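You operate a simulated robot arm through the tools that you are given. There is no shell and no other tool. Be economical: measure what you need, move in short steps, check, and stop when the job is done.

You run a simulated robot arm. Do the job below in one go: nothing can be reset, and whatever is moved stays where it is left.

## Task
Stand each pen in the socket of its colour and put the blotter in the letter tray.
Fine: the pens stand in the desk letter rack.
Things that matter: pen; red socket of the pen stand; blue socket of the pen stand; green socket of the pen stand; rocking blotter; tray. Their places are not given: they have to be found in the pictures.

The check looks at the end state, three seconds after you hand in, the way a careful person would. Anything else that was tipped, shoved, dropped, spilled or broken makes it a failure.

## Robot
A 7-joint arm with a two-finger parallel gripper, fixed in place. Base frame: the origin is at the foot of the arm, x ahead of it, y to its left, z up; the work surface is at about z = 0.754. Units: m, rad, N and s.
With the tool pointing down near the work surface it reaches from about 0.3 to 0.68 m from the base axis. Its first joint turns from -1.152 to 1.152 rad. Payload 1.57 kg.
Tool frame: the origin (TCP) lies between the finger pads and is the grasp point; the fingertips stand 0.03 m ahead of it; z points along the fingers, y is the line along which they close. Largest opening 0.11 m; finger width 0.024, thickness 0.012; the body of the gripper, 0.048 by 0.112 m, starts 0.078 m behind the TCP.
Orientation is that of the tool frame in the base frame, as [roll, pitch, yaw] about the fixed x, y, z axes, in that order (R = Rz(yaw) Ry(pitch) Rx(roll)). With the fingers straight down and closing along the base's y, the tool's x points along the base's -x, its y along +y and its z along -z.

## Interface
- The arm moves only by the tool move_arm. Its argument "rows" is one flat list of numbers, 7 for each row, row after row: the shift along the tool's x, y, z in mm, then the turn, a rotation vector about the tool's x, y, z in rad, then the gripper command, from -1 (shut) to 1 (fully open), values between in proportion. In form: [dx, dy, dz, rx, ry, rz, grip, dx, dy, dz, rx, ry, rz, grip, ...]. A call has 1 to 12 rows; each row shifts and turns the commanded pose from where the row before left it, along the tool's axes as they then stand. Each row takes 0.2 s and may step no farther than 0.05 m and 0.15 rad from the row before; otherwise, or with a gripper value out of range, the whole call is refused. Where a pose cannot be reached the arm comes as near as it can. A force on the tool above 40 N (or 10 N above the force at the start of the call, whichever is more), or a blocked arm, ends the call early, and 0.2 s more pass. The fingers move at their own pace (about 0.108 m/s each) and stop on an object; they squeeze with about 41 N. The grip force told is the motor's: it shows also when the fingers shut on nothing. Time passes only in rows, and 0.2 s behind the last, so rows that do not move let the fingers close. It gives the time, the measured TCP pose, the force on the tool (base axes), the opening and the grip force at its end, in the units of the frame above (readings bear some noise).
- Cameras (640 x 400 px; columns grow to the right, rows downward): "scene" is fixed at [0.1506, -0.4121, 1.3804]; the picture's right is [0.85, -0.53, 0.00], its down [-0.38, -0.60, -0.70] and it looks along [0.37, 0.60, -0.71] (base axes); focal length 252 px, centre (320, 200). "wrist" rides on the gripper at [-0.036, 0, -0.08] in the tool frame; the picture's right is [0.00, -1.00, 0.00], its down [0.97, 0.00, -0.24] and it looks along [0.24, 0.00, 0.97] (tool axes); focal length 218 px, centre (320, 200).
- capture(camera): a new picture of that camera. The clock stands still meanwhile.
- point_at(camera, pixels): for up to 12 pixels [column, row] of the newest picture of that camera ("zoom" is the newest enlarged one), the place [x, y, z] in the base frame of the surface seen there, good to about 0.002 m, but the place of the scene camera against the robot may be out by one fixed shift of up to 0.025 m in any direction. The clock stands still meanwhile.
- close_up(camera, box): a new picture of the part [left, top, right, bottom] of that camera's present view, enlarged. The clock stands still meanwhile.
- hand_in(): hands the job in; it is judged then, once.

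Work in short steps. Measure before you move; look again where a grasp or a placing could have gone wrong, and mend it. You have 80 turns and 54 pictures in all, those below and enlarged ones among them. Open the gripper and draw the arm clear of the work before you hand the job in, unless the task says otherwise; then end with one line.

The tools are called after "Call:" by a JSON object that holds its "method" and its "body". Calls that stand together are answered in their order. move_arm: Moves the arm, as the interface text tells. Its arguments: {"type":"object","properties":{"rows":{"type":"array","items":{"type":"number"}}},"required":["rows"]} The other tools are called the same way: capture (camera) takes a picture; point_at (camera, pixels) gives the place of the surface under pixels of a picture; close_up (camera, box) takes an enlarged picture of a part of a camera's view; hand_in () hands the job in.

At the start:

```text
time_s: 0.0
position: [0.3311, 0.0142, 1.1695]
tool_rot: [-3.141, 0.001, -3.141]
contact_force: [0.2, -0.4, 0.0]
grip_width: 0.1102
grasp_force: 0.0
```

scene: 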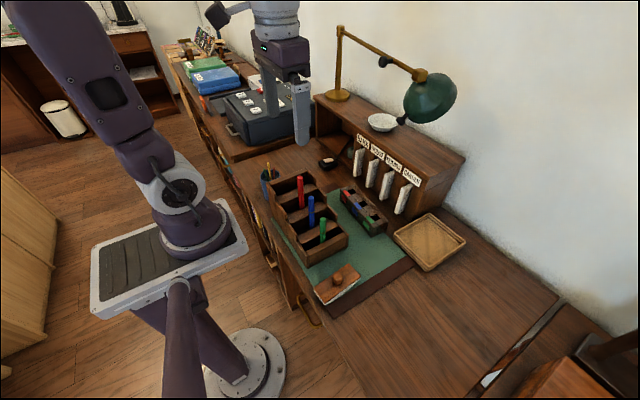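
wrist: 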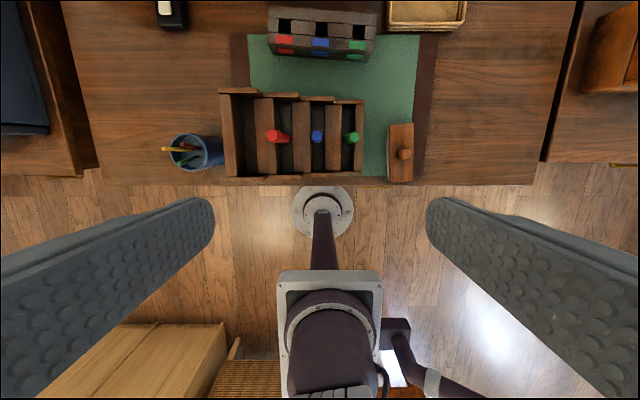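

The pens stand in the letter rack (wrist px ~275,136; 317,136; 350,138), the pen stand is at ~(320,45), the blotter at (402,153), and the tray at (427,12). I'll enlarge both views.

Call:
{"method": "close_up", "body": {"camera": "wrist", "box": [210, 0, 480, 190]}}

Call:
{"method": "close_up", "body": {"camera": "scene", "box": [250, 130, 480, 310]}}

```text
2.11 times, centred on (345, 95) of wrist
```

zoom: 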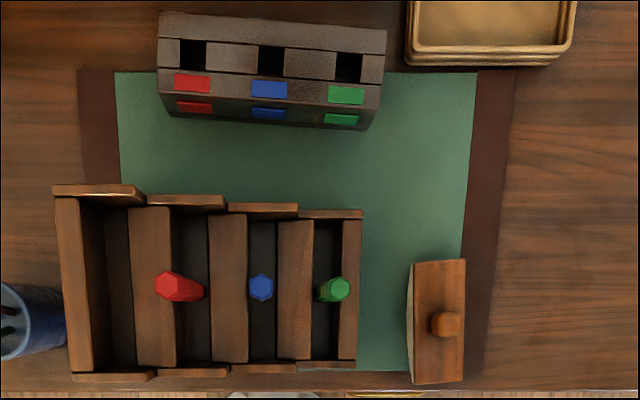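

```text
2.22 times, centred on (365, 220) of scene
```

zoom: 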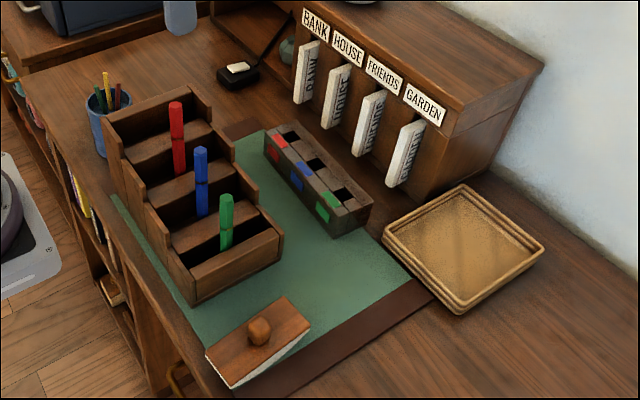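

I'll measure the pen tops, socket rims, blotter and tray with the wrist camera, which carries no offset.

Call:
{"method": "point_at", "body": {"camera": "wrist", "pixels": [[271.5, 135.5], [281, 137], [317, 136], [354, 138], [349, 138], [284, 25.5], [322, 29], [358, 32.5], [302.5, 27], [341, 31], [403, 154], [397, 175]]}}

Call:
{"method": "point_at", "body": {"camera": "scene", "pixels": [[299, 178], [299, 190], [311, 198], [311, 210], [323, 219], [323, 230], [343, 279], [430, 240], [430, 215], [465, 240], [428, 272], [395, 238]]}}

Call:
{"method": "close_up", "body": {"camera": "wrist", "box": [260, 0, 390, 80]}}

```text
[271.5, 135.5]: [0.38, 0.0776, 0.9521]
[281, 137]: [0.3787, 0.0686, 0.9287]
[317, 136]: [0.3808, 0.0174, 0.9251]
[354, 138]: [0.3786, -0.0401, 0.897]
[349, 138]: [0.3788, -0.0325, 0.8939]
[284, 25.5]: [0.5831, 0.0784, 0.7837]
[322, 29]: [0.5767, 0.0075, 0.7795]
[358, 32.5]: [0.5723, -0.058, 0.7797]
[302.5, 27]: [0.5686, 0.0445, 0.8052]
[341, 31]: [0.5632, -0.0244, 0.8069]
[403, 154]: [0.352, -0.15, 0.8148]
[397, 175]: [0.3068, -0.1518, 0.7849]
```

```text
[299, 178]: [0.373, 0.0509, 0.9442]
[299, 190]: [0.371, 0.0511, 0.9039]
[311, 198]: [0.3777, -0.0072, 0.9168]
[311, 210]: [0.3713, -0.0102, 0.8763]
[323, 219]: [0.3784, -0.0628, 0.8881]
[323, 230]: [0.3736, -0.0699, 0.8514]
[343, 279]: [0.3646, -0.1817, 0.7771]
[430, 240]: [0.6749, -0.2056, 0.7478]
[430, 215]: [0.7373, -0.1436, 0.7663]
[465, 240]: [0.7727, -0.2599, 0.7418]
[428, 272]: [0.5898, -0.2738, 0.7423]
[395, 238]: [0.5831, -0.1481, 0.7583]
```

```text
4.92 times, centred on (325, 40) of wrist
```

zoom: 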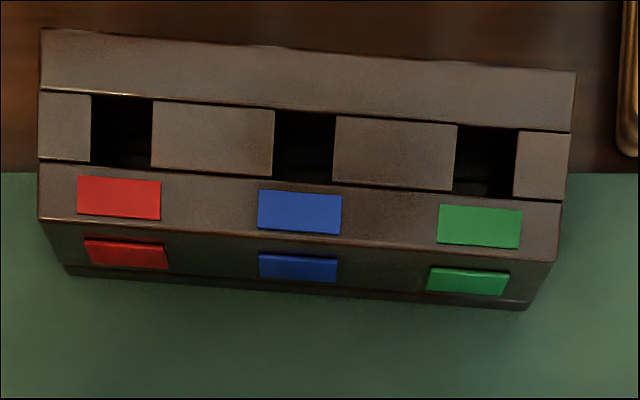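

The pens look upright, and the compartments run along base x with the tiers along y. I'll close along base x on each pen, so I centre over the red pen and turn 90° at height.

Call:
{"method": "move_arm", "body": {"rows": [-25, 30, 0, 0, 0, 0.1428, 1, -24, 28, 0, 0, 0, 0.1428, 1, 0, 0, 0, 0, 0, 0.1428, 1, 0, 0, 0, 0, 0, 0.1428, 1, 0, 0, 0, 0, 0, 0.1428, 1, 0, 0, 0, 0, 0, 0.1428, 1, 0, 0, 0, 0, 0, 0.1428, 1, 0, 0, 0, 0, 0, 0.1428, 1, 0, 0, 0, 0, 0, 0.1428, 1, 0, 0, 0, 0, 0, 0.1428, 1, 0, 0, 0, 0, 0, 0.1428, 1, 0, 0, 0, 0, 0, 0, 1]}}

Call:
{"method": "capture", "body": {"camera": "wrist"}}

```text
time_s: 2.6
position: [0.3835, 0.0674, 1.1699]
tool_rot: [3.14, 0.0, 1.569]
contact_force: [-0.9, 0.4, 0.1]
grip_width: 0.1098
grasp_force: 0.1
```

```text
48 pictures are left
```

wrist: 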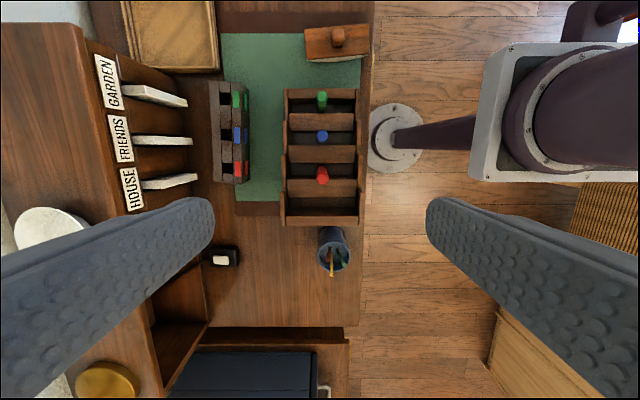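

The turn worked, and in this view up is −y and left is +x. I'll enlarge the rack and pens.

Call:
{"method": "close_up", "body": {"camera": "wrist", "box": [200, 70, 380, 230]}}

Call:
{"method": "point_at", "body": {"camera": "wrist", "pixels": [[322, 170], [322, 180], [322, 136], [322, 98], [322, 106], [322, 158], [322, 120], [322, 194], [338, 158], [290, 158], [357, 158], [322, 147]]}}

```text
2.50 times, centred on (290, 150) of wrist
```

zoom: 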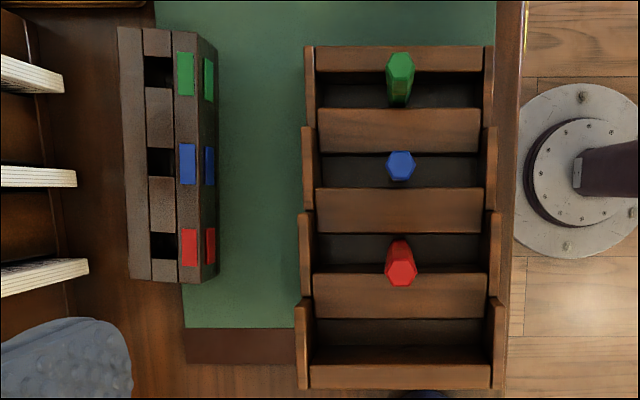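

```text
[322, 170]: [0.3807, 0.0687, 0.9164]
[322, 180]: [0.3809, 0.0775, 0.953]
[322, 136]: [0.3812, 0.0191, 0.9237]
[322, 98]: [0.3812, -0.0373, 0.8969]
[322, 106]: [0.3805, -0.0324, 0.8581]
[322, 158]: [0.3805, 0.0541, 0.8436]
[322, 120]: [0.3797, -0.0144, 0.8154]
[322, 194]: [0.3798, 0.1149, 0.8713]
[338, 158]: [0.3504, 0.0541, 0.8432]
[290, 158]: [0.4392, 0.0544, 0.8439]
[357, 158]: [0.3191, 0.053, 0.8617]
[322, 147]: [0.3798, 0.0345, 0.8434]
```

Pen axes come out near x 0.3805 with y 0.075, 0.018 and −0.043, and they are vertical. I'll check the hex orientation up close before choosing the closing direction.

Call:
{"method": "close_up", "body": {"camera": "wrist", "box": [298, 85, 346, 190]}}

Call:
{"method": "close_up", "body": {"camera": "wrist", "box": [306, 125, 338, 145]}}

```text
3.81 times, centred on (322, 138) of wrist
```

zoom: 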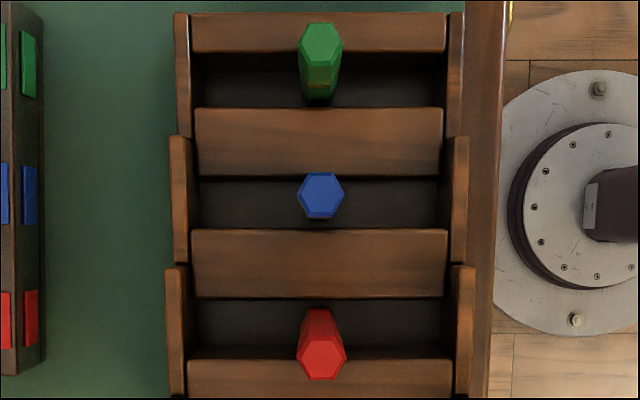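

```text
16.00 times, centred on (322, 135) of wrist
```

zoom: 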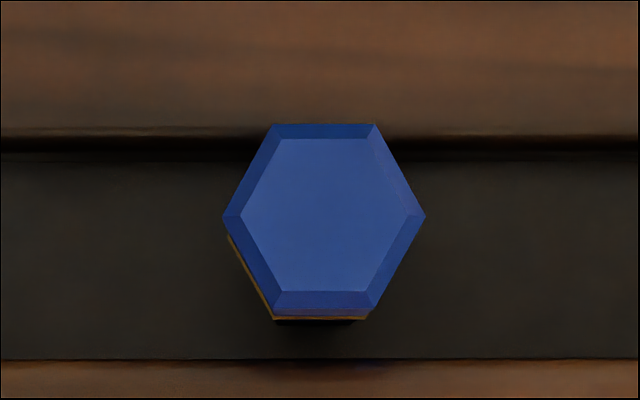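

The hexes have flats facing ±y, so closing along base y, as at the start, is the right grip. I'll turn back, narrow the opening to about 0.05 m, and centre over the red pen at (0.3805, 0.075).

Call:
{"method": "move_arm", "body": {"rows": [0, 0, 0, 0, 0, -0.1428, -0.1, 0, 0, 0, 0, 0, -0.1428, -0.1, 0, 0, 0, 0, 0, -0.1428, -0.1, 0, 0, 0, 0, 0, -0.1428, -0.1, 0, 0, 0, 0, 0, -0.1428, -0.1, 0, 0, 0, 0, 0, -0.1428, -0.1, 0, 0, 0, 0, 0, -0.1428, -0.1, 0, 0, 0, 0, 0, -0.1428, -0.1, 0, 0, 0, 0, 0, -0.1428, -0.1, 0, 0, 0, 0, 0, -0.1428, -0.1, 0, 0, 0, 0, 0, -0.1428, -0.1, 0, 0, 50, 0, 0, 0, -0.1]}}

```text
time_s: 5.2
position: [0.3819, 0.0679, 1.1215]
tool_rot: [3.141, 0.001, -3.139]
contact_force: [0.4, -0.6, 0.2]
grip_width: 0.0498
grasp_force: 0.0
```

The tool is back to yaw π with a 0.05 m opening. I'll shift +7 mm in y and go down to about z 1.02 to look.

Call:
{"method": "move_arm", "body": {"rows": [1, 7, 30, 0, 0, 0, -0.1, 0, 0, 35, 0, 0, 0, -0.1, 0, 0, 35, 0, 0, 0, -0.1, 0, 0, 0, 0, 0, 0, -0.1]}}

Call:
{"method": "capture", "body": {"camera": "wrist"}}

```text
time_s: 6.2
position: [0.3833, 0.0738, 1.0179]
tool_rot: [3.14, -0.001, -3.14]
contact_force: [0.0, -0.6, 0.6]
grip_width: 0.0495
grasp_force: 0.1
```

```text
44 pictures are left
```

wrist: 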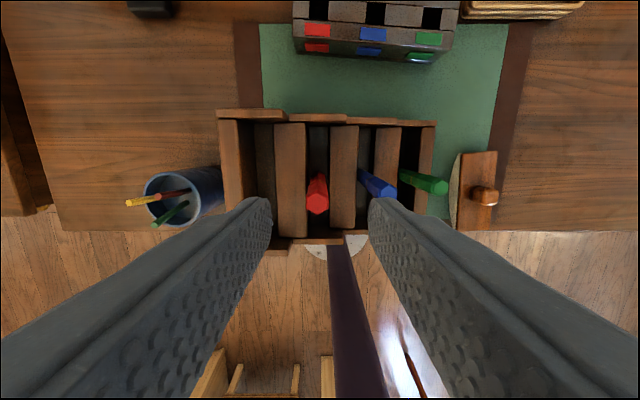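

The red pen top (px 317,205) works out to (0.380, 0.076). I'll shift +3 mm along tool x and +2 mm along tool y, then descend to z ≈ 0.925.

Call:
{"method": "move_arm", "body": {"rows": [3, 2, 30, 0, 0, 0, -0.1, 0, 0, 30, 0, 0, 0, -0.1, 0, 0, 32, 0, 0, 0, -0.1, 0, 0, 0, 0, 0, 0, -0.1]}}

Call:
{"method": "capture", "body": {"camera": "scene"}}

Call:
{"method": "capture", "body": {"camera": "wrist"}}

```text
time_s: 7.2
position: [0.3809, 0.0788, 0.9262]
tool_rot: [-3.14, 0.002, -3.141]
contact_force: [-0.4, -0.1, 0.1]
grip_width: 0.0495
grasp_force: 0.1
```

```text
43 pictures are left
```

scene: 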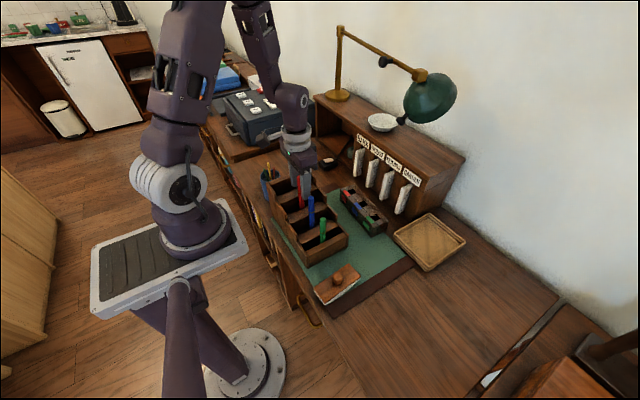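

```text
42 pictures are left
```

wrist: 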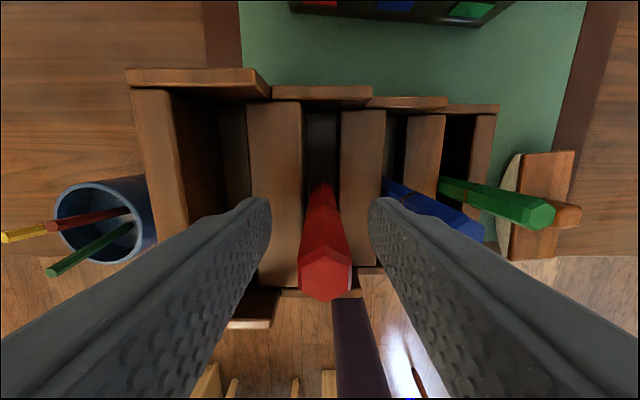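

The pen top sits ~6 px right of centre, about 2 mm. I'll nudge −2 mm in y and close.

Call:
{"method": "move_arm", "body": {"rows": [0, -2, 0, 0, 0, 0, -0.1, 0, 0, 0, 0, 0, 0, -1, 0, 0, 0, 0, 0, 0, -1, 0, 0, 0, 0, 0, 0, -1]}}

```text
time_s: 8.2
position: [0.3817, 0.0753, 0.9263]
tool_rot: [-3.141, 0.0, 3.141]
contact_force: [0.3, -0.6, -0.1]
grip_width: 0.0166
grasp_force: 31.9
```

Gripped at a width of 0.0166. I'll lift straight up about 0.14 m and look.

Call:
{"method": "move_arm", "body": {"rows": [0, 0, -30, 0, 0, 0, -1, 0, 0, -35, 0, 0, 0, -1, 0, 0, -35, 0, 0, 0, -1, 0, 0, -35, 0, 0, 0, -1, 0, 0, 0, 0, 0, 0, -1]}}

Call:
{"method": "close_up", "body": {"camera": "scene", "box": [240, 90, 440, 260]}}

Call:
{"method": "close_up", "body": {"camera": "wrist", "box": [240, 0, 480, 260]}}

```text
time_s: 9.4
position: [0.38, 0.0752, 1.0598]
tool_rot: [-3.141, 0.0, -3.141]
contact_force: [0.0, 0.2, -0.8]
grip_width: 0.0167
grasp_force: 32.0
```

```text
2.35 times, centred on (340, 175) of scene
```

zoom: 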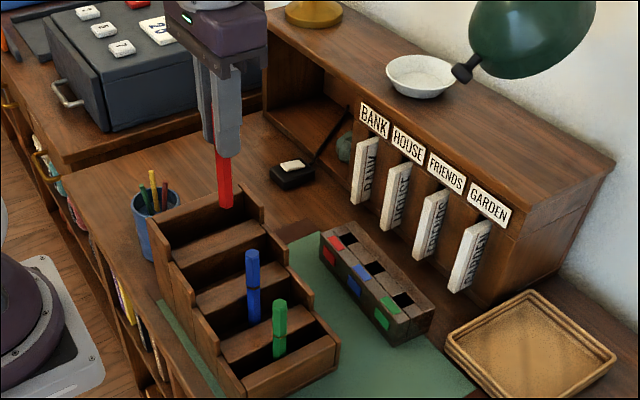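

```text
1.54 times, centred on (360, 130) of wrist
```

zoom: 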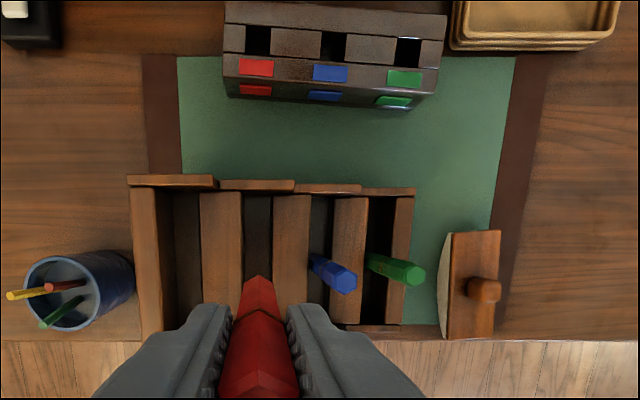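

The pen hangs vertical with its bottom about 0.097 m below the TCP and its way is clear. I'll carry it above the red socket, estimated at (0.571, 0.076), with its bottom still well above the stand.

Call:
{"method": "move_arm", "body": {"rows": [-30, 0, 0, 0, 0, 0, -1, -40, 0, 0, 0, 0, 0, -1, -40, 0, 0, 0, 0, 0, -1, -40, 0, 0, 0, 0, 0, -1, -31, 0, 0, 0, 0, 0, -1, 0, 0, 50, 0, 0, 0, -1, 0, 0, 30, 0, 0, 0, -1, 0, 0, 0, 0, 0, 0, -1]}}

Call:
{"method": "capture", "body": {"camera": "wrist"}}

Call:
{"method": "close_up", "body": {"camera": "scene", "box": [310, 120, 430, 250]}}

```text
time_s: 11.2
position: [0.5593, 0.0749, 0.9815]
tool_rot: [-3.141, 0.0, -3.141]
contact_force: [-1.2, 0.2, -0.3]
grip_width: 0.0167
grasp_force: 31.9
```

```text
39 pictures are left
```

wrist: 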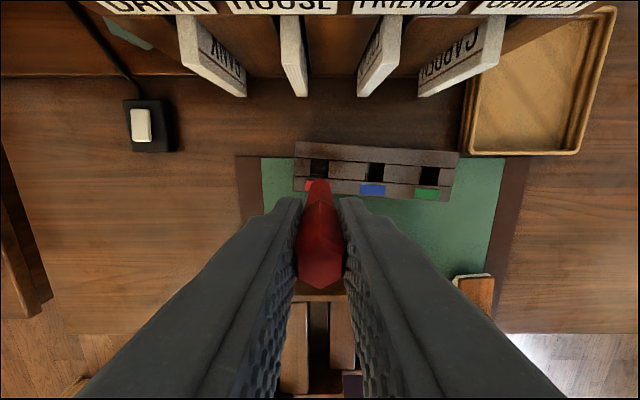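

```text
3.08 times, centred on (370, 185) of scene
```

zoom: 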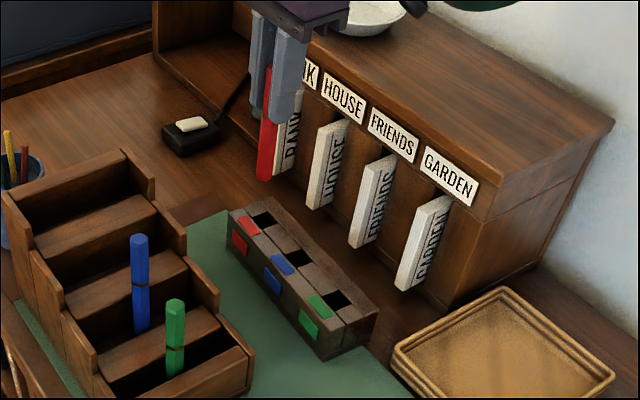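

I'm at x 0.559, having commanded only 181 mm. I'll enlarge the sockets now that the camera is nearer.

Call:
{"method": "close_up", "body": {"camera": "wrist", "box": [284, 130, 468, 215]}}

Call:
{"method": "point_at", "body": {"camera": "wrist", "pixels": [[303, 166], [347, 170], [403, 174], [340, 157], [345, 180], [448, 178]]}}

```text
3.48 times, centred on (376, 172) of wrist
```

zoom: 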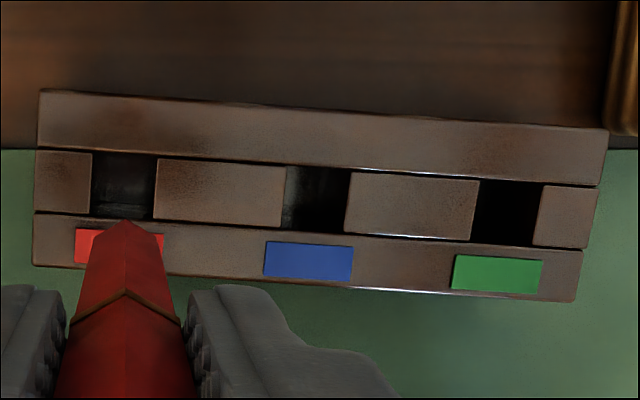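

```text
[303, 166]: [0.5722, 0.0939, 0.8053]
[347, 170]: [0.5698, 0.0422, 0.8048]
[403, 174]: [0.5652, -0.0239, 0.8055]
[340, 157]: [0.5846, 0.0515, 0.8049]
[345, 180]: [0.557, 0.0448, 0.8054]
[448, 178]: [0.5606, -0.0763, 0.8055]
```

Red socket centre is (0.571, 0.0756) with an opening of about 21 mm against a hex 17 × 19 mm. I'll turn 0.074 to match the stand, move +11 mm in x, and drop to just above the rim.

Call:
{"method": "move_arm", "body": {"rows": [-11, 0.5, 0, 0, 0, 0.074, -1, 0, 0, 25, 0, 0, 0, -1, 0, 0, 25, 0, 0, 0, -1, 0, 0, 12, 0, 0, 0, -1, 0, 0, 0, 0, 0, 0, -1, 0, 0, 0, 0, 0, 0, -1]}}

Call:
{"method": "capture", "body": {"camera": "wrist"}}

Call:
{"method": "close_up", "body": {"camera": "scene", "box": [325, 150, 405, 240]}}

```text
time_s: 12.6
position: [0.572, 0.0771, 0.919]
tool_rot: [-3.141, -0.001, 3.068]
contact_force: [-0.6, 1.1, -0.8]
grip_width: 0.0168
grasp_force: 31.6
```

```text
36 pictures are left
```

wrist: 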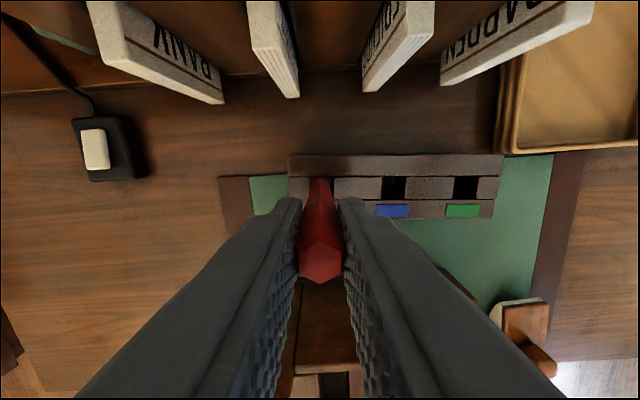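

```text
4.44 times, centred on (365, 195) of scene
```

zoom: 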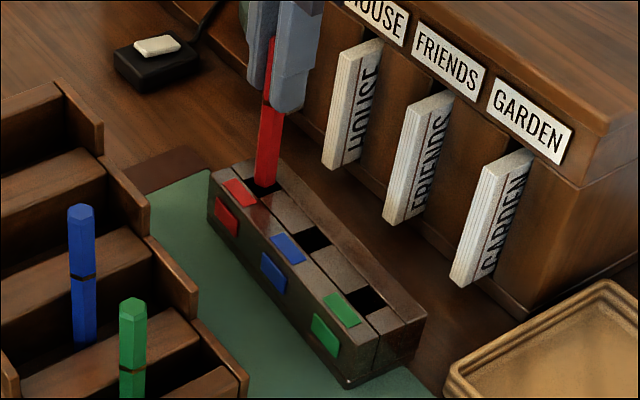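

Call:
{"method": "close_up", "body": {"camera": "wrist", "box": [276, 145, 366, 215]}}

```text
5.71 times, centred on (321, 180) of wrist
```

zoom: 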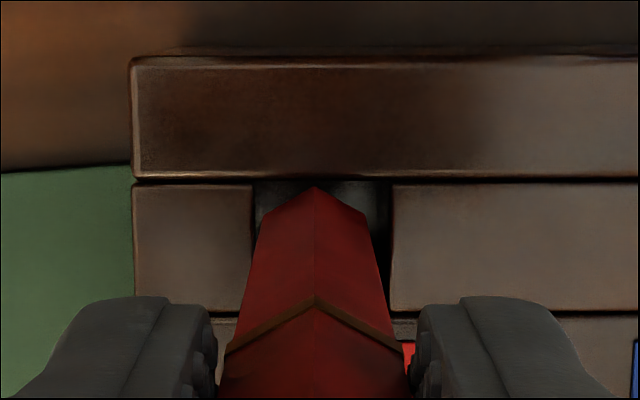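

The pen sits about 0.8 mm to the left of socket centre and roughly 2 mm too far in +x. I'll correct by tool +2 / −0.8 mm and descend in small steps.

Call:
{"method": "move_arm", "body": {"rows": [2, -0.8, 0, 0, 0, 0, -1, 0, 0, 5, 0, 0, 0, -1, 0, 0, 5, 0, 0, 0, -1, 0, 0, 5, 0, 0, 0, -1, 0, 0, 5, 0, 0, 0, -1, 0, 0, 5, 0, 0, 0, -1, 0, 0, 0, 0, 0, 0, -1]}}

Call:
{"method": "close_up", "body": {"camera": "wrist", "box": [276, 145, 366, 215]}}

```text
time_s: 14.2
position: [0.5687, 0.0744, 0.8947]
tool_rot: [-3.141, 0.0, 3.069]
contact_force: [0.3, 0.1, -0.4]
grip_width: 0.0169
grasp_force: 32.2
```

```text
5.71 times, centred on (321, 180) of wrist
```

zoom: 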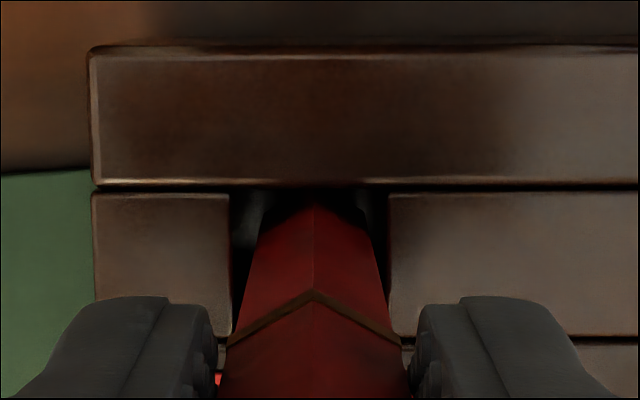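

No contact, and the pen end is inside the socket. I'll continue down in small steps until it touches the floor, keeping TCP above ~0.845.

Call:
{"method": "move_arm", "body": {"rows": [0, 0, 6, 0, 0, 0, -1, 0, 0, 6, 0, 0, 0, -1, 0, 0, 6, 0, 0, 0, -1, 0, 0, 5, 0, 0, 0, -1, 0, 0, 5, 0, 0, 0, -1, 0, 0, 5, 0, 0, 0, -1, 0, 0, 5, 0, 0, 0, -1, 0, 0, 0, 0, 0, 0, -1]}}

Call:
{"method": "close_up", "body": {"camera": "scene", "box": [325, 150, 405, 240]}}

```text
time_s: 15.8
position: [0.5694, 0.0745, 0.8617]
tool_rot: [3.141, 0.004, 3.069]
contact_force: [-2.4, -0.6, 12.8]
grip_width: 0.0165
grasp_force: 31.6
stopped in row 7: the force on the tool passed its limit (the readings are from after the stop); the commanded pose is now the measured one
```

```text
4.44 times, centred on (365, 195) of scene
```

zoom: 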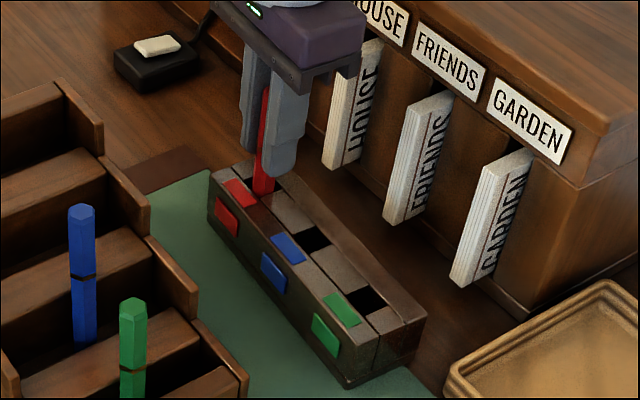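

The socket floor is reached at TCP 0.8617. I'll open to 0.05 and draw straight up.

Call:
{"method": "move_arm", "body": {"rows": [0, 0, 0, 0, 0, 0, -0.4, 0, 0, 0, 0, 0, 0, -0.1, 0, 0, 0, 0, 0, 0, -0.1, 0, 0, -20, 0, 0, 0, -0.1, 0, 0, -40, 0, 0, 0, -0.1, 0, 0, -45, 0, 0, 0, -0.1, 0, 0, -45, 0, 0, 0, -0.1, 0, 0, 0, 0, 0, 0, -0.1]}}

Call:
{"method": "close_up", "body": {"camera": "scene", "box": [325, 150, 405, 240]}}

```text
time_s: 17.6
position: [0.5695, 0.0758, 1.0115]
tool_rot: [3.141, 0.003, 3.068]
contact_force: [0.1, 0.2, -0.2]
grip_width: 0.0496
grasp_force: 0.1
```

```text
4.44 times, centred on (365, 195) of scene
```

zoom: 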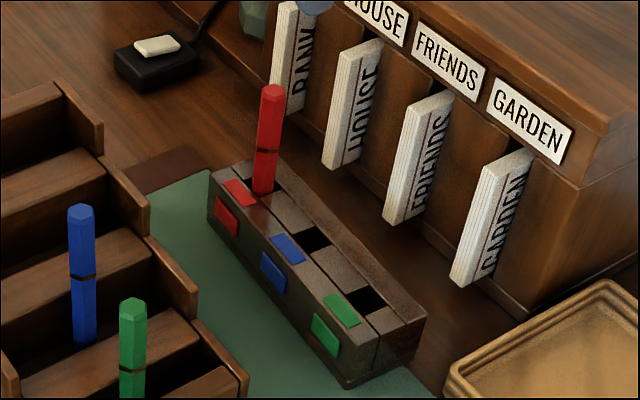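

Red stands in its socket. Next I go above the blue pen, about (0.3805, 0.018), turning yaw back.

Call:
{"method": "move_arm", "body": {"rows": [0, 0, 0, 0, 0, -0.073, -0.1, 38, -12, 0, 0, 0, 0, -0.1, 38, -12, 0, 0, 0, 0, -0.1, 38, -12, 0, 0, 0, 0, -0.1, 38, -12, 0, 0, 0, 0, -0.1, 37, -10, 0, 0, 0, 0, -0.1, 0, 0, 0, 0, 0, 0, -0.1]}}

Call:
{"method": "capture", "body": {"camera": "wrist"}}

```text
time_s: 19.2
position: [0.3814, 0.0181, 1.0103]
tool_rot: [-3.141, 0.001, 3.139]
contact_force: [-0.9, 0.4, -0.4]
grip_width: 0.0495
grasp_force: 0.1
```

```text
30 pictures are left
```

wrist: 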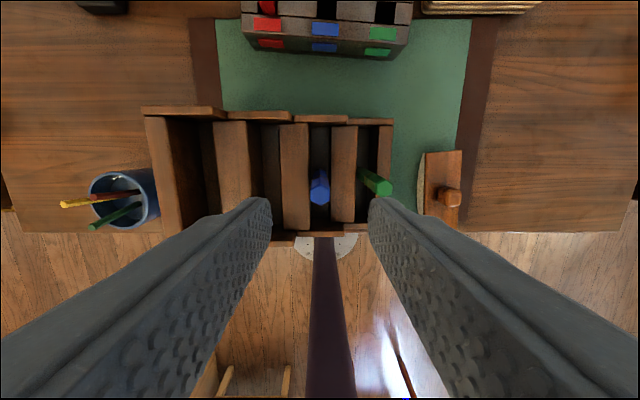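

The blue top (px 320,195) is centred at x 0.3806, y 0.018. I'll descend to z 0.898 and close.

Call:
{"method": "move_arm", "body": {"rows": [1, 0, 35, 0, 0, 0, -0.1, 0, 0, 35, 0, 0, 0, -0.1, 0, 0, 30, 0, 0, 0, -0.1, 0, 0, 12, 0, 0, 0, -0.1, 0, 0, 0, 0, 0, 0, -0.1, 0, 0, 0, 0, 0, 0, -0.1]}}

Call:
{"method": "capture", "body": {"camera": "wrist"}}

```text
time_s: 20.6
position: [0.379, 0.0181, 0.8975]
tool_rot: [3.141, 0.001, 3.14]
contact_force: [0.3, -0.6, 0.0]
grip_width: 0.0496
grasp_force: 0.1
```

```text
29 pictures are left
```

wrist: 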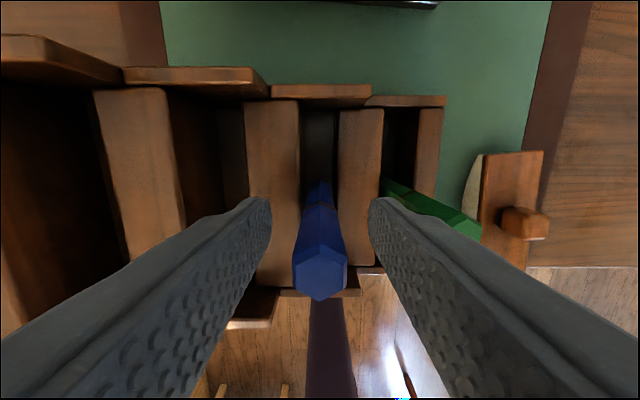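

The blue pen is centred between the fingers. I'll close and lift.

Call:
{"method": "move_arm", "body": {"rows": [0, 0, 0, 0, 0, 0, -1, 0, 0, 0, 0, 0, 0, -1, 0, 0, 0, 0, 0, 0, -1, 0, 0, -30, 0, 0, 0, -1, 0, 0, -35, 0, 0, 0, -1, 0, 0, -35, 0, 0, 0, -1, 0, 0, -30, 0, 0, 0, -1, 0, 0, 0, 0, 0, 0, -1]}}

```text
time_s: 22.4
position: [0.3782, 0.017, 1.0289]
tool_rot: [3.14, 0.002, 3.14]
contact_force: [-0.1, -0.5, 0.3]
grip_width: 0.0168
grasp_force: 31.9
```

Gripped at 0.0168. I'll carry it over the blue socket at about (0.5655, 0.0100) with its bottom well above the red pen, turn, and lower.

Call:
{"method": "move_arm", "body": {"rows": [-30, 0, 0, 0, 0, 0, -1, -40, 0, 0, 0, 0, 0, -1, -40, -3, 0, 0, 0, 0, -1, -40, -4, 0, 0, 0, 0, -1, -36, 0, 0, 0, 0, 0, -1, 0, 0, 0, 0, 0, 0.074, -1, 0, 0, 40, 0, 0, 0, -1, 0, 0, 40, 0, 0, 0, -1, 0, 0, 25, 0, 0, 0, -1, 0, 0, 0, 0, 0, 0, -1, 0, 0, 0, 0, 0, 0, -1]}}

Call:
{"method": "close_up", "body": {"camera": "wrist", "box": [276, 145, 366, 215]}}

Call:
{"method": "close_up", "body": {"camera": "scene", "box": [325, 150, 405, 240]}}

```text
time_s: 24.8
position: [0.5661, 0.0093, 0.9246]
tool_rot: [-3.14, 0.001, 3.066]
contact_force: [-0.2, -0.3, 0.3]
grip_width: 0.0169
grasp_force: 32.4
```

```text
5.71 times, centred on (321, 180) of wrist
```

zoom: 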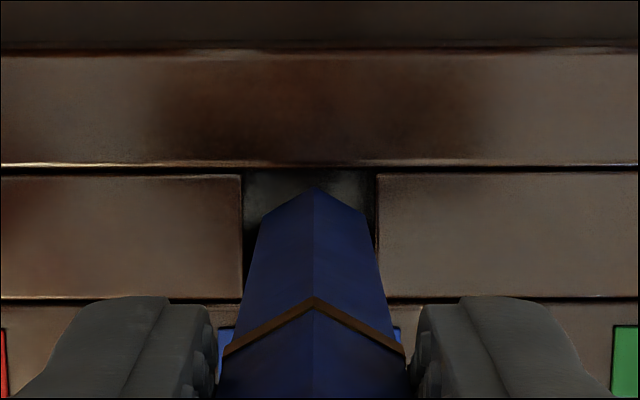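

```text
4.44 times, centred on (365, 195) of scene
```

zoom: 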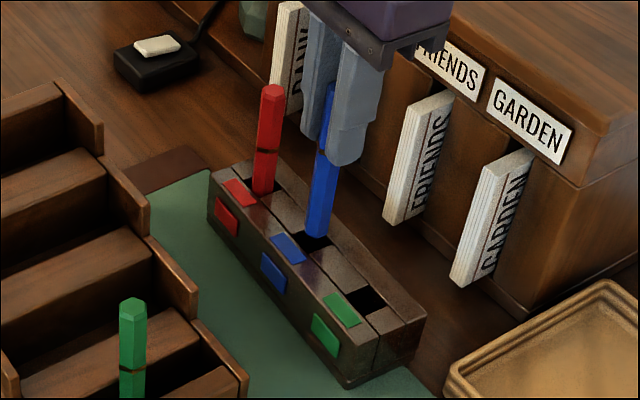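

The pen is ~0.9 mm right and ~1.5 mm far of the socket centre. I'll correct by tool +1.5 / +0.9 mm and lower in small steps until floor contact, expected near TCP 0.861.

Call:
{"method": "move_arm", "body": {"rows": [1.5, 0.9, 0, 0, 0, 0, -1, 0, 0, 5, 0, 0, 0, -1, 0, 0, 5, 0, 0, 0, -1, 0, 0, 5, 0, 0, 0, -1, 0, 0, 5, 0, 0, 0, -1, 0, 0, 5, 0, 0, 0, -1, 0, 0, 5, 0, 0, 0, -1, 0, 0, 0, 0, 0, 0, -1]}}

Call:
{"method": "close_up", "body": {"camera": "wrist", "box": [276, 145, 366, 215]}}

```text
time_s: 26.6
position: [0.5646, 0.0116, 0.8928]
tool_rot: [-3.141, 0.004, 3.066]
contact_force: [0.1, 0.6, 0.6]
grip_width: 0.0165
grasp_force: 31.6
```

```text
5.71 times, centred on (321, 180) of wrist
```

zoom: 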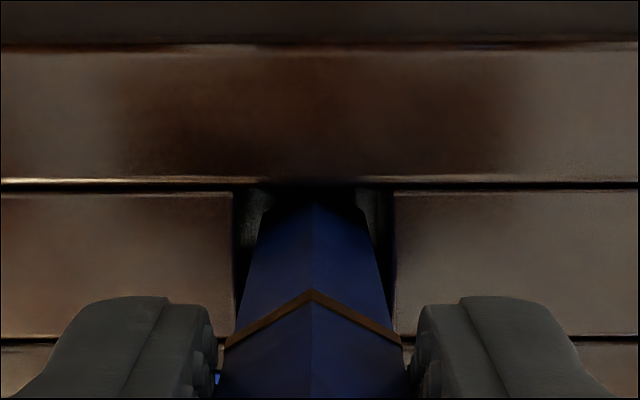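

The pen is centred and in the socket without force. I'll continue down to the floor.

Call:
{"method": "move_arm", "body": {"rows": [0, 0, 6, 0, 0, 0, -1, 0, 0, 6, 0, 0, 0, -1, 0, 0, 5, 0, 0, 0, -1, 0, 0, 5, 0, 0, 0, -1, 0, 0, 5, 0, 0, 0, -1, 0, 0, 5, 0, 0, 0, -1, 0, 0, 0, 0, 0, 0, -1]}}

```text
time_s: 28.2
position: [0.5622, 0.0096, 0.8607]
tool_rot: [-3.142, 0.003, 3.068]
contact_force: [2.7, 1.4, 22.9]
grip_width: 0.0166
grasp_force: 31.8
```

Floor contact at 0.8607. I'll ease up 1 mm, release, and draw up.

Call:
{"method": "move_arm", "body": {"rows": [0, 0, -1, 0, 0, 0, -1, 0, 0, 0, 0, 0, 0, -0.4, 0, 0, 0, 0, 0, 0, -0.1, 0, 0, 0, 0, 0, 0, -0.1, 0, 0, -20, 0, 0, 0, -0.1, 0, 0, -40, 0, 0, 0, -0.1, 0, 0, -45, 0, 0, 0, -0.1, 0, 0, -45, 0, 0, 0, -0.1, 0, 0, 0, 0, 0, -0.074, -0.1]}}

Call:
{"method": "close_up", "body": {"camera": "scene", "box": [300, 150, 420, 300]}}

```text
time_s: 30.2
position: [0.5632, 0.0112, 1.0112]
tool_rot: [-3.141, 0.0, 3.139]
contact_force: [-0.6, -0.3, -0.5]
grip_width: 0.0494
grasp_force: 0.1
```

```text
2.67 times, centred on (360, 225) of scene
```

zoom: 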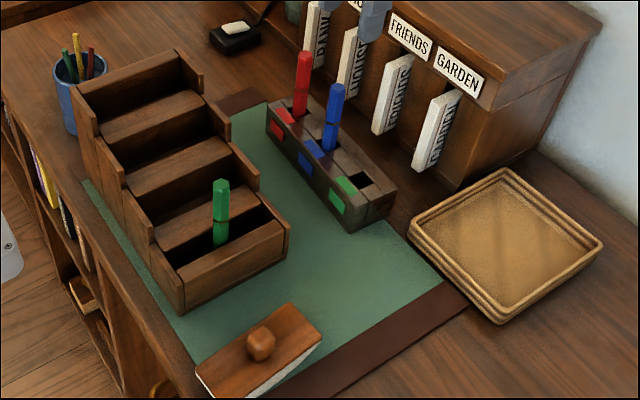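

Blue stands too. Next I go above the green pen, near (0.3805, −0.041).

Call:
{"method": "move_arm", "body": {"rows": [37, -10, 0, 0, 0, 0, -0.1, 37, -10, 0, 0, 0, 0, -0.1, 37, -11, 0, 0, 0, 0, -0.1, 37, -11, 0, 0, 0, 0, -0.1, 34, -10, 0, 0, 0, 0, -0.1, 0, 0, 25, 0, 0, 0, -0.1, 0, 0, 0, 0, 0, 0, -0.1]}}

Call:
{"method": "capture", "body": {"camera": "wrist"}}

```text
time_s: 31.8
position: [0.3806, -0.0393, 0.9867]
tool_rot: [3.141, 0.002, 3.14]
contact_force: [0.7, 0.1, 0.4]
grip_width: 0.0496
grasp_force: 0.1
```

```text
24 pictures are left
```

wrist: 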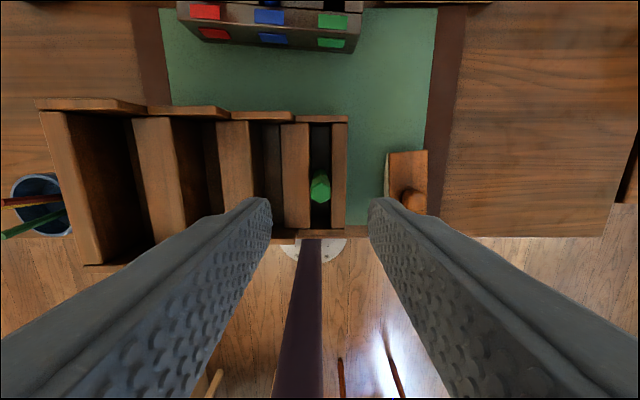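

The green top (px 320,190) is centred. I'll descend to z ≈ 0.870 and look.

Call:
{"method": "move_arm", "body": {"rows": [0, -0.5, 35, 0, 0, 0, -0.1, 0, 0, 35, 0, 0, 0, -0.1, 0, 0, 30, 0, 0, 0, -0.1, 0, 0, 16, 0, 0, 0, -0.1, 0, 0, 0, 0, 0, 0, -0.1, 0, 0, 0, 0, 0, 0, -0.1]}}

Call:
{"method": "capture", "body": {"camera": "wrist"}}

```text
time_s: 33.2
position: [0.3819, -0.042, 0.8735]
tool_rot: [3.14, 0.002, 3.139]
contact_force: [-0.2, -0.6, 0.0]
grip_width: 0.0496
grasp_force: 0.0
```

```text
23 pictures are left
```

wrist: 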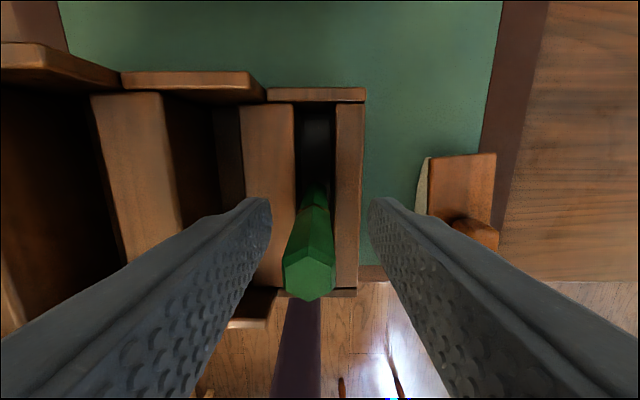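

The pen sits 11 px left, about 2.5 mm. I'll shift +2.5 mm in y, close, and lift.

Call:
{"method": "move_arm", "body": {"rows": [0, 2.5, 1, 0, 0, 0, -0.1, 0, 0, 0, 0, 0, 0, -1, 0, 0, 0, 0, 0, 0, -1, 0, 0, 0, 0, 0, 0, -1, 0, 0, -30, 0, 0, 0, -1, 0, 0, -40, 0, 0, 0, -1, 0, 0, -45, 0, 0, 0, -1, 0, 0, -40, 0, 0, 0, -1, 0, 0, 0, 0, 0, 0, -1]}}

```text
time_s: 35.2
position: [0.3806, -0.0395, 1.0254]
tool_rot: [-3.141, 0.0, 3.14]
contact_force: [-0.1, 0.2, -0.2]
grip_width: 0.0167
grasp_force: 32.3
```

Gripped. I'll carry it over the green socket, near (0.5595, −0.0545), turn, and lower to just above the rim.

Call:
{"method": "move_arm", "body": {"rows": [-30, 0, 0, 0, 0, 0, -1, -40, -4, 0, 0, 0, 0, -1, -40, -4, 0, 0, 0, 0, -1, -40, -4, 0, 0, 0, 0, -1, -29, -3, 0, 0, 0, 0, -1, 0, 0, 0, 0, 0, 0.074, -1, 0, 0, 40, 0, 0, 0, -1, 0, 0, 40, 0, 0, 0, -1, 0, 0, 21, 0, 0, 0, -1, 0, 0, 0, 0, 0, 0, -1, 0, 0, 0, 0, 0, 0, -1]}}

Call:
{"method": "close_up", "body": {"camera": "wrist", "box": [276, 145, 366, 215]}}

```text
time_s: 37.6
position: [0.5611, -0.0548, 0.924]
tool_rot: [-3.142, 0.002, 3.067]
contact_force: [0.1, -0.8, -0.5]
grip_width: 0.0167
grasp_force: 31.9
```

```text
5.71 times, centred on (321, 180) of wrist
```

zoom: 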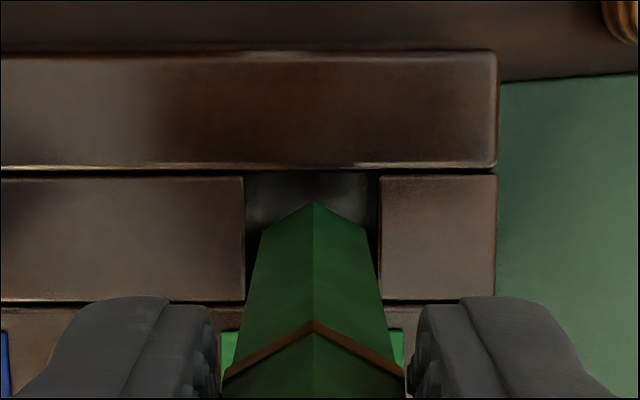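

The pen is centred laterally and along x to within 1 mm. I'll lower in small steps.

Call:
{"method": "move_arm", "body": {"rows": [0, 0, 5, 0, 0, 0, -1, 0, 0, 5, 0, 0, 0, -1, 0, 0, 5, 0, 0, 0, -1, 0, 0, 5, 0, 0, 0, -1, 0, 0, 5, 0, 0, 0, -1, 0, 0, 5, 0, 0, 0, -1, 0, 0, 0, 0, 0, 0, -1]}}

Call:
{"method": "close_up", "body": {"camera": "wrist", "box": [276, 145, 366, 215]}}

```text
time_s: 39.2
position: [0.5616, -0.0546, 0.8935]
tool_rot: [-3.141, 0.001, 3.068]
contact_force: [0.4, -0.4, -0.6]
grip_width: 0.0166
grasp_force: 32.0
```

```text
5.71 times, centred on (321, 180) of wrist
```

zoom: 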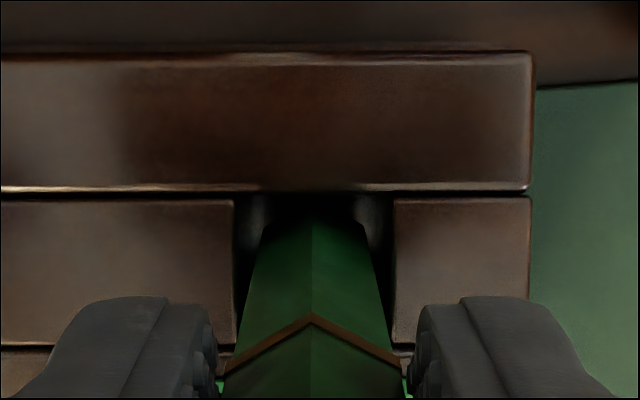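

It is in the socket with no force. I'll lower to the floor, expected near TCP 0.863.

Call:
{"method": "move_arm", "body": {"rows": [0, 0, 6, 0, 0, 0, -1, 0, 0, 6, 0, 0, 0, -1, 0, 0, 5, 0, 0, 0, -1, 0, 0, 5, 0, 0, 0, -1, 0, 0, 4, 0, 0, 0, -1, 0, 0, 4, 0, 0, 0, -1, 0, 0, 0, 0, 0, 0, -1]}}

```text
time_s: 40.8
position: [0.5598, -0.0534, 0.8629]
tool_rot: [3.141, 0.004, 3.067]
contact_force: [2.7, 5.2, 21.9]
grip_width: 0.0167
grasp_force: 31.8
```

Floor contact. I'll ease up 1 mm, release, and draw up.

Call:
{"method": "move_arm", "body": {"rows": [0, 0, -1, 0, 0, 0, -1, 0, 0, 0, 0, 0, 0, -0.4, 0, 0, 0, 0, 0, 0, -0.1, 0, 0, 0, 0, 0, 0, -0.1, 0, 0, -20, 0, 0, 0, -0.1, 0, 0, -40, 0, 0, 0, -0.1, 0, 0, -45, 0, 0, 0, -0.1, 0, 0, -45, 0, 0, 0, -0.1, 0, 0, 0, 0, 0, -0.074, -0.1]}}

Call:
{"method": "close_up", "body": {"camera": "scene", "box": [300, 150, 480, 320]}}

Call:
{"method": "close_up", "body": {"camera": "wrist", "box": [320, 0, 560, 300]}}

```text
time_s: 42.8
position: [0.56, -0.0548, 1.0171]
tool_rot: [3.141, 0.001, -3.141]
contact_force: [0.7, 0.2, 0.2]
grip_width: 0.0495
grasp_force: 0.0
```

```text
2.35 times, centred on (390, 235) of scene
```

zoom: 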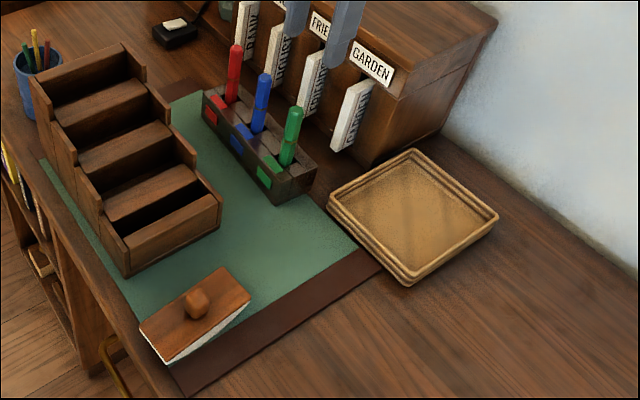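

```text
1.33 times, centred on (440, 150) of wrist
```

zoom: 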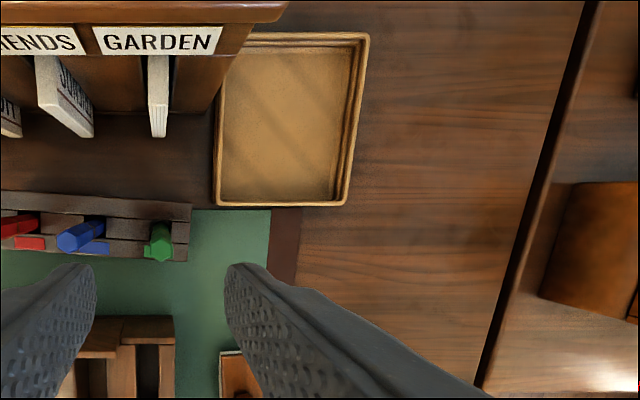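

All three pens stand in their colours. I'll measure the tray from this zoom.

Call:
{"method": "point_at", "body": {"camera": "zoom", "pixels": [[280, 120], [217, 195], [345, 203], [227, 188], [333, 195], [250, 55], [340, 55], [365, 40], [240, 130], [330, 130], [160, 130], [280, 192]]}}

```text
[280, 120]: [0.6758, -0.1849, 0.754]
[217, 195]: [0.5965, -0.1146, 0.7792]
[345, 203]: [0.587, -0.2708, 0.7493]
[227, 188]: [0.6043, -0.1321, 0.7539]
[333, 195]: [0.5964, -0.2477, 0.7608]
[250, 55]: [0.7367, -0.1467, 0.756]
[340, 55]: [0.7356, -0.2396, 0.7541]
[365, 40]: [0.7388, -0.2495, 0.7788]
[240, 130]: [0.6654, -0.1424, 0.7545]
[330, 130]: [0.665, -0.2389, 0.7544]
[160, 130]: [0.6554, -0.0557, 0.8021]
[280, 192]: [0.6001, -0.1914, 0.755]
```

The tray interior spans about x 0.60–0.74, y −0.125 to −0.245, with its floor at 0.754 and rim at 0.779. Now I move above the blotter knob, near (0.352, −0.150).

Call:
{"method": "move_arm", "body": {"rows": [40, -19, 0, 0, 0, 0, 0, 40, -19, 0, 0, 0, 0, 0, 40, -19, 0, 0, 0, 0, 0, 40, -19, 0, 0, 0, 0, 0, 40, -19, 0, 0, 0, 0, 0, 8, 0, 0, 0, 0, 0, 0, 0, 0, 30, 0, 0, 0, 0, 0, 0, 30, 0, 0, 0, 0, 0, 0, 0, 0, 0, 0, 0]}}

Call:
{"method": "capture", "body": {"camera": "wrist"}}

Call:
{"method": "close_up", "body": {"camera": "wrist", "box": [270, 110, 370, 240]}}

Call:
{"method": "close_up", "body": {"camera": "scene", "box": [300, 250, 380, 320]}}

```text
time_s: 44.8
position: [0.3515, -0.1489, 0.9554]
tool_rot: [3.14, 0.001, 3.14]
contact_force: [0.1, 0.6, -0.1]
grip_width: 0.0552
grasp_force: 0.0
```

```text
18 pictures are left
```

wrist: 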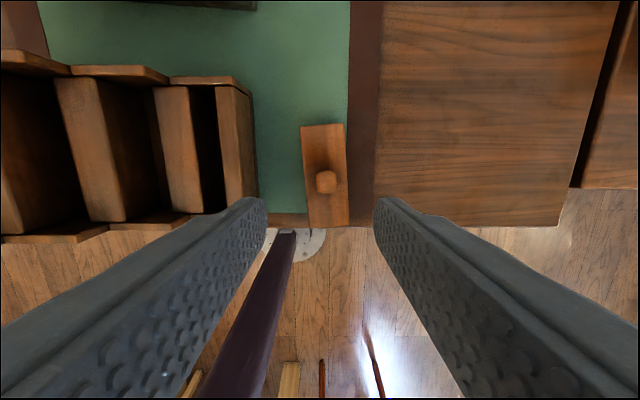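

```text
3.08 times, centred on (320, 175) of wrist
```

zoom: 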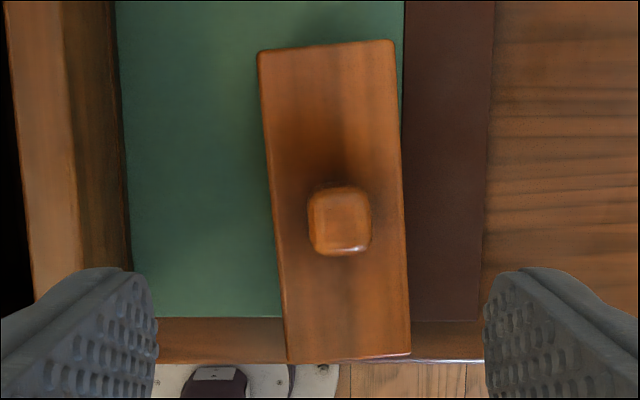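

```text
5.71 times, centred on (340, 285) of scene
```

zoom: 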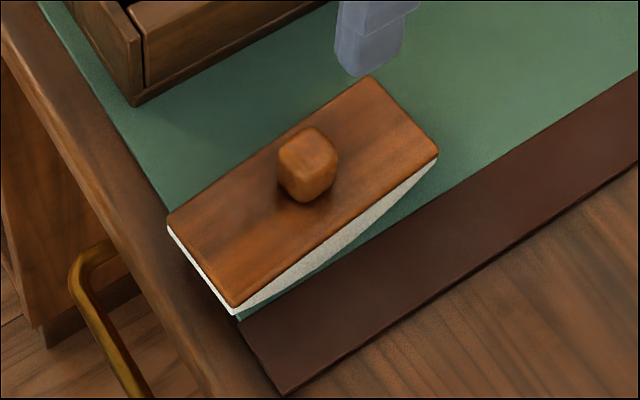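

The blotter lies yawed about +0.07 rad, with a rounded-cube knob ~20 mm wide. I'll measure its points.

Call:
{"method": "point_at", "body": {"camera": "wrist", "pixels": [[326.5, 182], [326.5, 174], [326.5, 190], [318, 182], [335, 182], [303, 130], [341, 126], [313, 222], [347, 222], [325, 140], [330, 215], [262, 150]]}}

```text
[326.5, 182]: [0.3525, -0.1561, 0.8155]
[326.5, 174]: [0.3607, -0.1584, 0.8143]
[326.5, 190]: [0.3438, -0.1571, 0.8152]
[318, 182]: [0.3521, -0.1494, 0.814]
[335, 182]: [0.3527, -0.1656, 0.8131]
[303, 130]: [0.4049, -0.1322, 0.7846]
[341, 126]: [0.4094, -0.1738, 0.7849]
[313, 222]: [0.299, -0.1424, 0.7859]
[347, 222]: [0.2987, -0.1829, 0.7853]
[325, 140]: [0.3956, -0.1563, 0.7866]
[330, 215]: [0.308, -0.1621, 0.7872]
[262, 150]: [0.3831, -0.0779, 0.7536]
```

The knob centre is (0.3525, −0.157), top 0.815, with the board top at 0.785 and level, yaw ≈ +0.088. I'll align, centre, and descend to TCP 0.840, then look.

Call:
{"method": "move_arm", "body": {"rows": [-1, -8, 0, 0, 0, 0, 0, 0, 0, 0, 0, 0, -0.088, 0, 0, 0, 40, 0, 0, 0, 0, 0, 0, 40, 0, 0, 0, 0, 0, 0, 35, 0, 0, 0, 0, 0, 0, 0, 0, 0, 0, 0, 0, 0, 0, 0, 0, 0, 0]}}

Call:
{"method": "capture", "body": {"camera": "wrist"}}

```text
time_s: 46.4
position: [0.3543, -0.1572, 0.8408]
tool_rot: [3.141, 0.002, -3.054]
contact_force: [-0.5, 0.2, 0.7]
grip_width: 0.0553
grasp_force: 0.0
```

```text
15 pictures are left
```

wrist: 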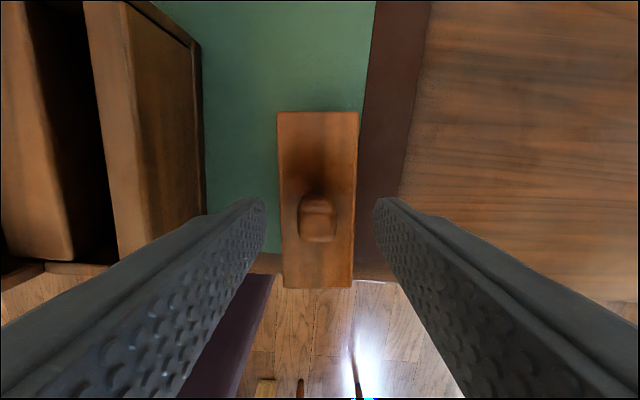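

The knob (px 318,221) is within 1–2 mm of centre and the board is aligned. I'll lower to TCP 0.820, close, and check.

Call:
{"method": "move_arm", "body": {"rows": [1.3, 0.7, 10, 0, 0, 0, 0, 0, 0, 10, 0, 0, 0, 0, 0, 0, 0, 0, 0, 0, 0, 0, 0, 0, 0, 0, 0, -1, 0, 0, 0, 0, 0, 0, -1, 0, 0, 0, 0, 0, 0, -1]}}

```text
time_s: 47.8
position: [0.3523, -0.1554, 0.82]
tool_rot: [3.141, 0.002, -3.054]
contact_force: [-0.2, -0.6, 0.0]
grip_width: 0.0212
grasp_force: 34.9
```

Gripped at 0.0212 with no board contact. I'll lift 0.1 m and look.

Call:
{"method": "move_arm", "body": {"rows": [0, 0, -15, 0, 0, 0, -1, 0, 0, -25, 0, 0, 0, -1, 0, 0, -30, 0, 0, 0, -1, 0, 0, -30, 0, 0, 0, -1, 0, 0, 0, 0, 0, 0, -1]}}

Call:
{"method": "close_up", "body": {"camera": "scene", "box": [290, 180, 470, 320]}}

```text
time_s: 49.0
position: [0.3514, -0.1564, 0.9207]
tool_rot: [-3.141, 0.002, -3.055]
contact_force: [0.9, -0.8, -2.4]
grip_width: 0.0217
grasp_force: 35.0
```

```text
2.86 times, centred on (380, 250) of scene
```

zoom: 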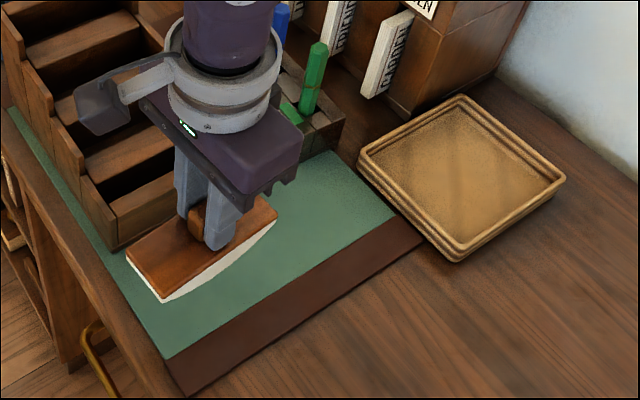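

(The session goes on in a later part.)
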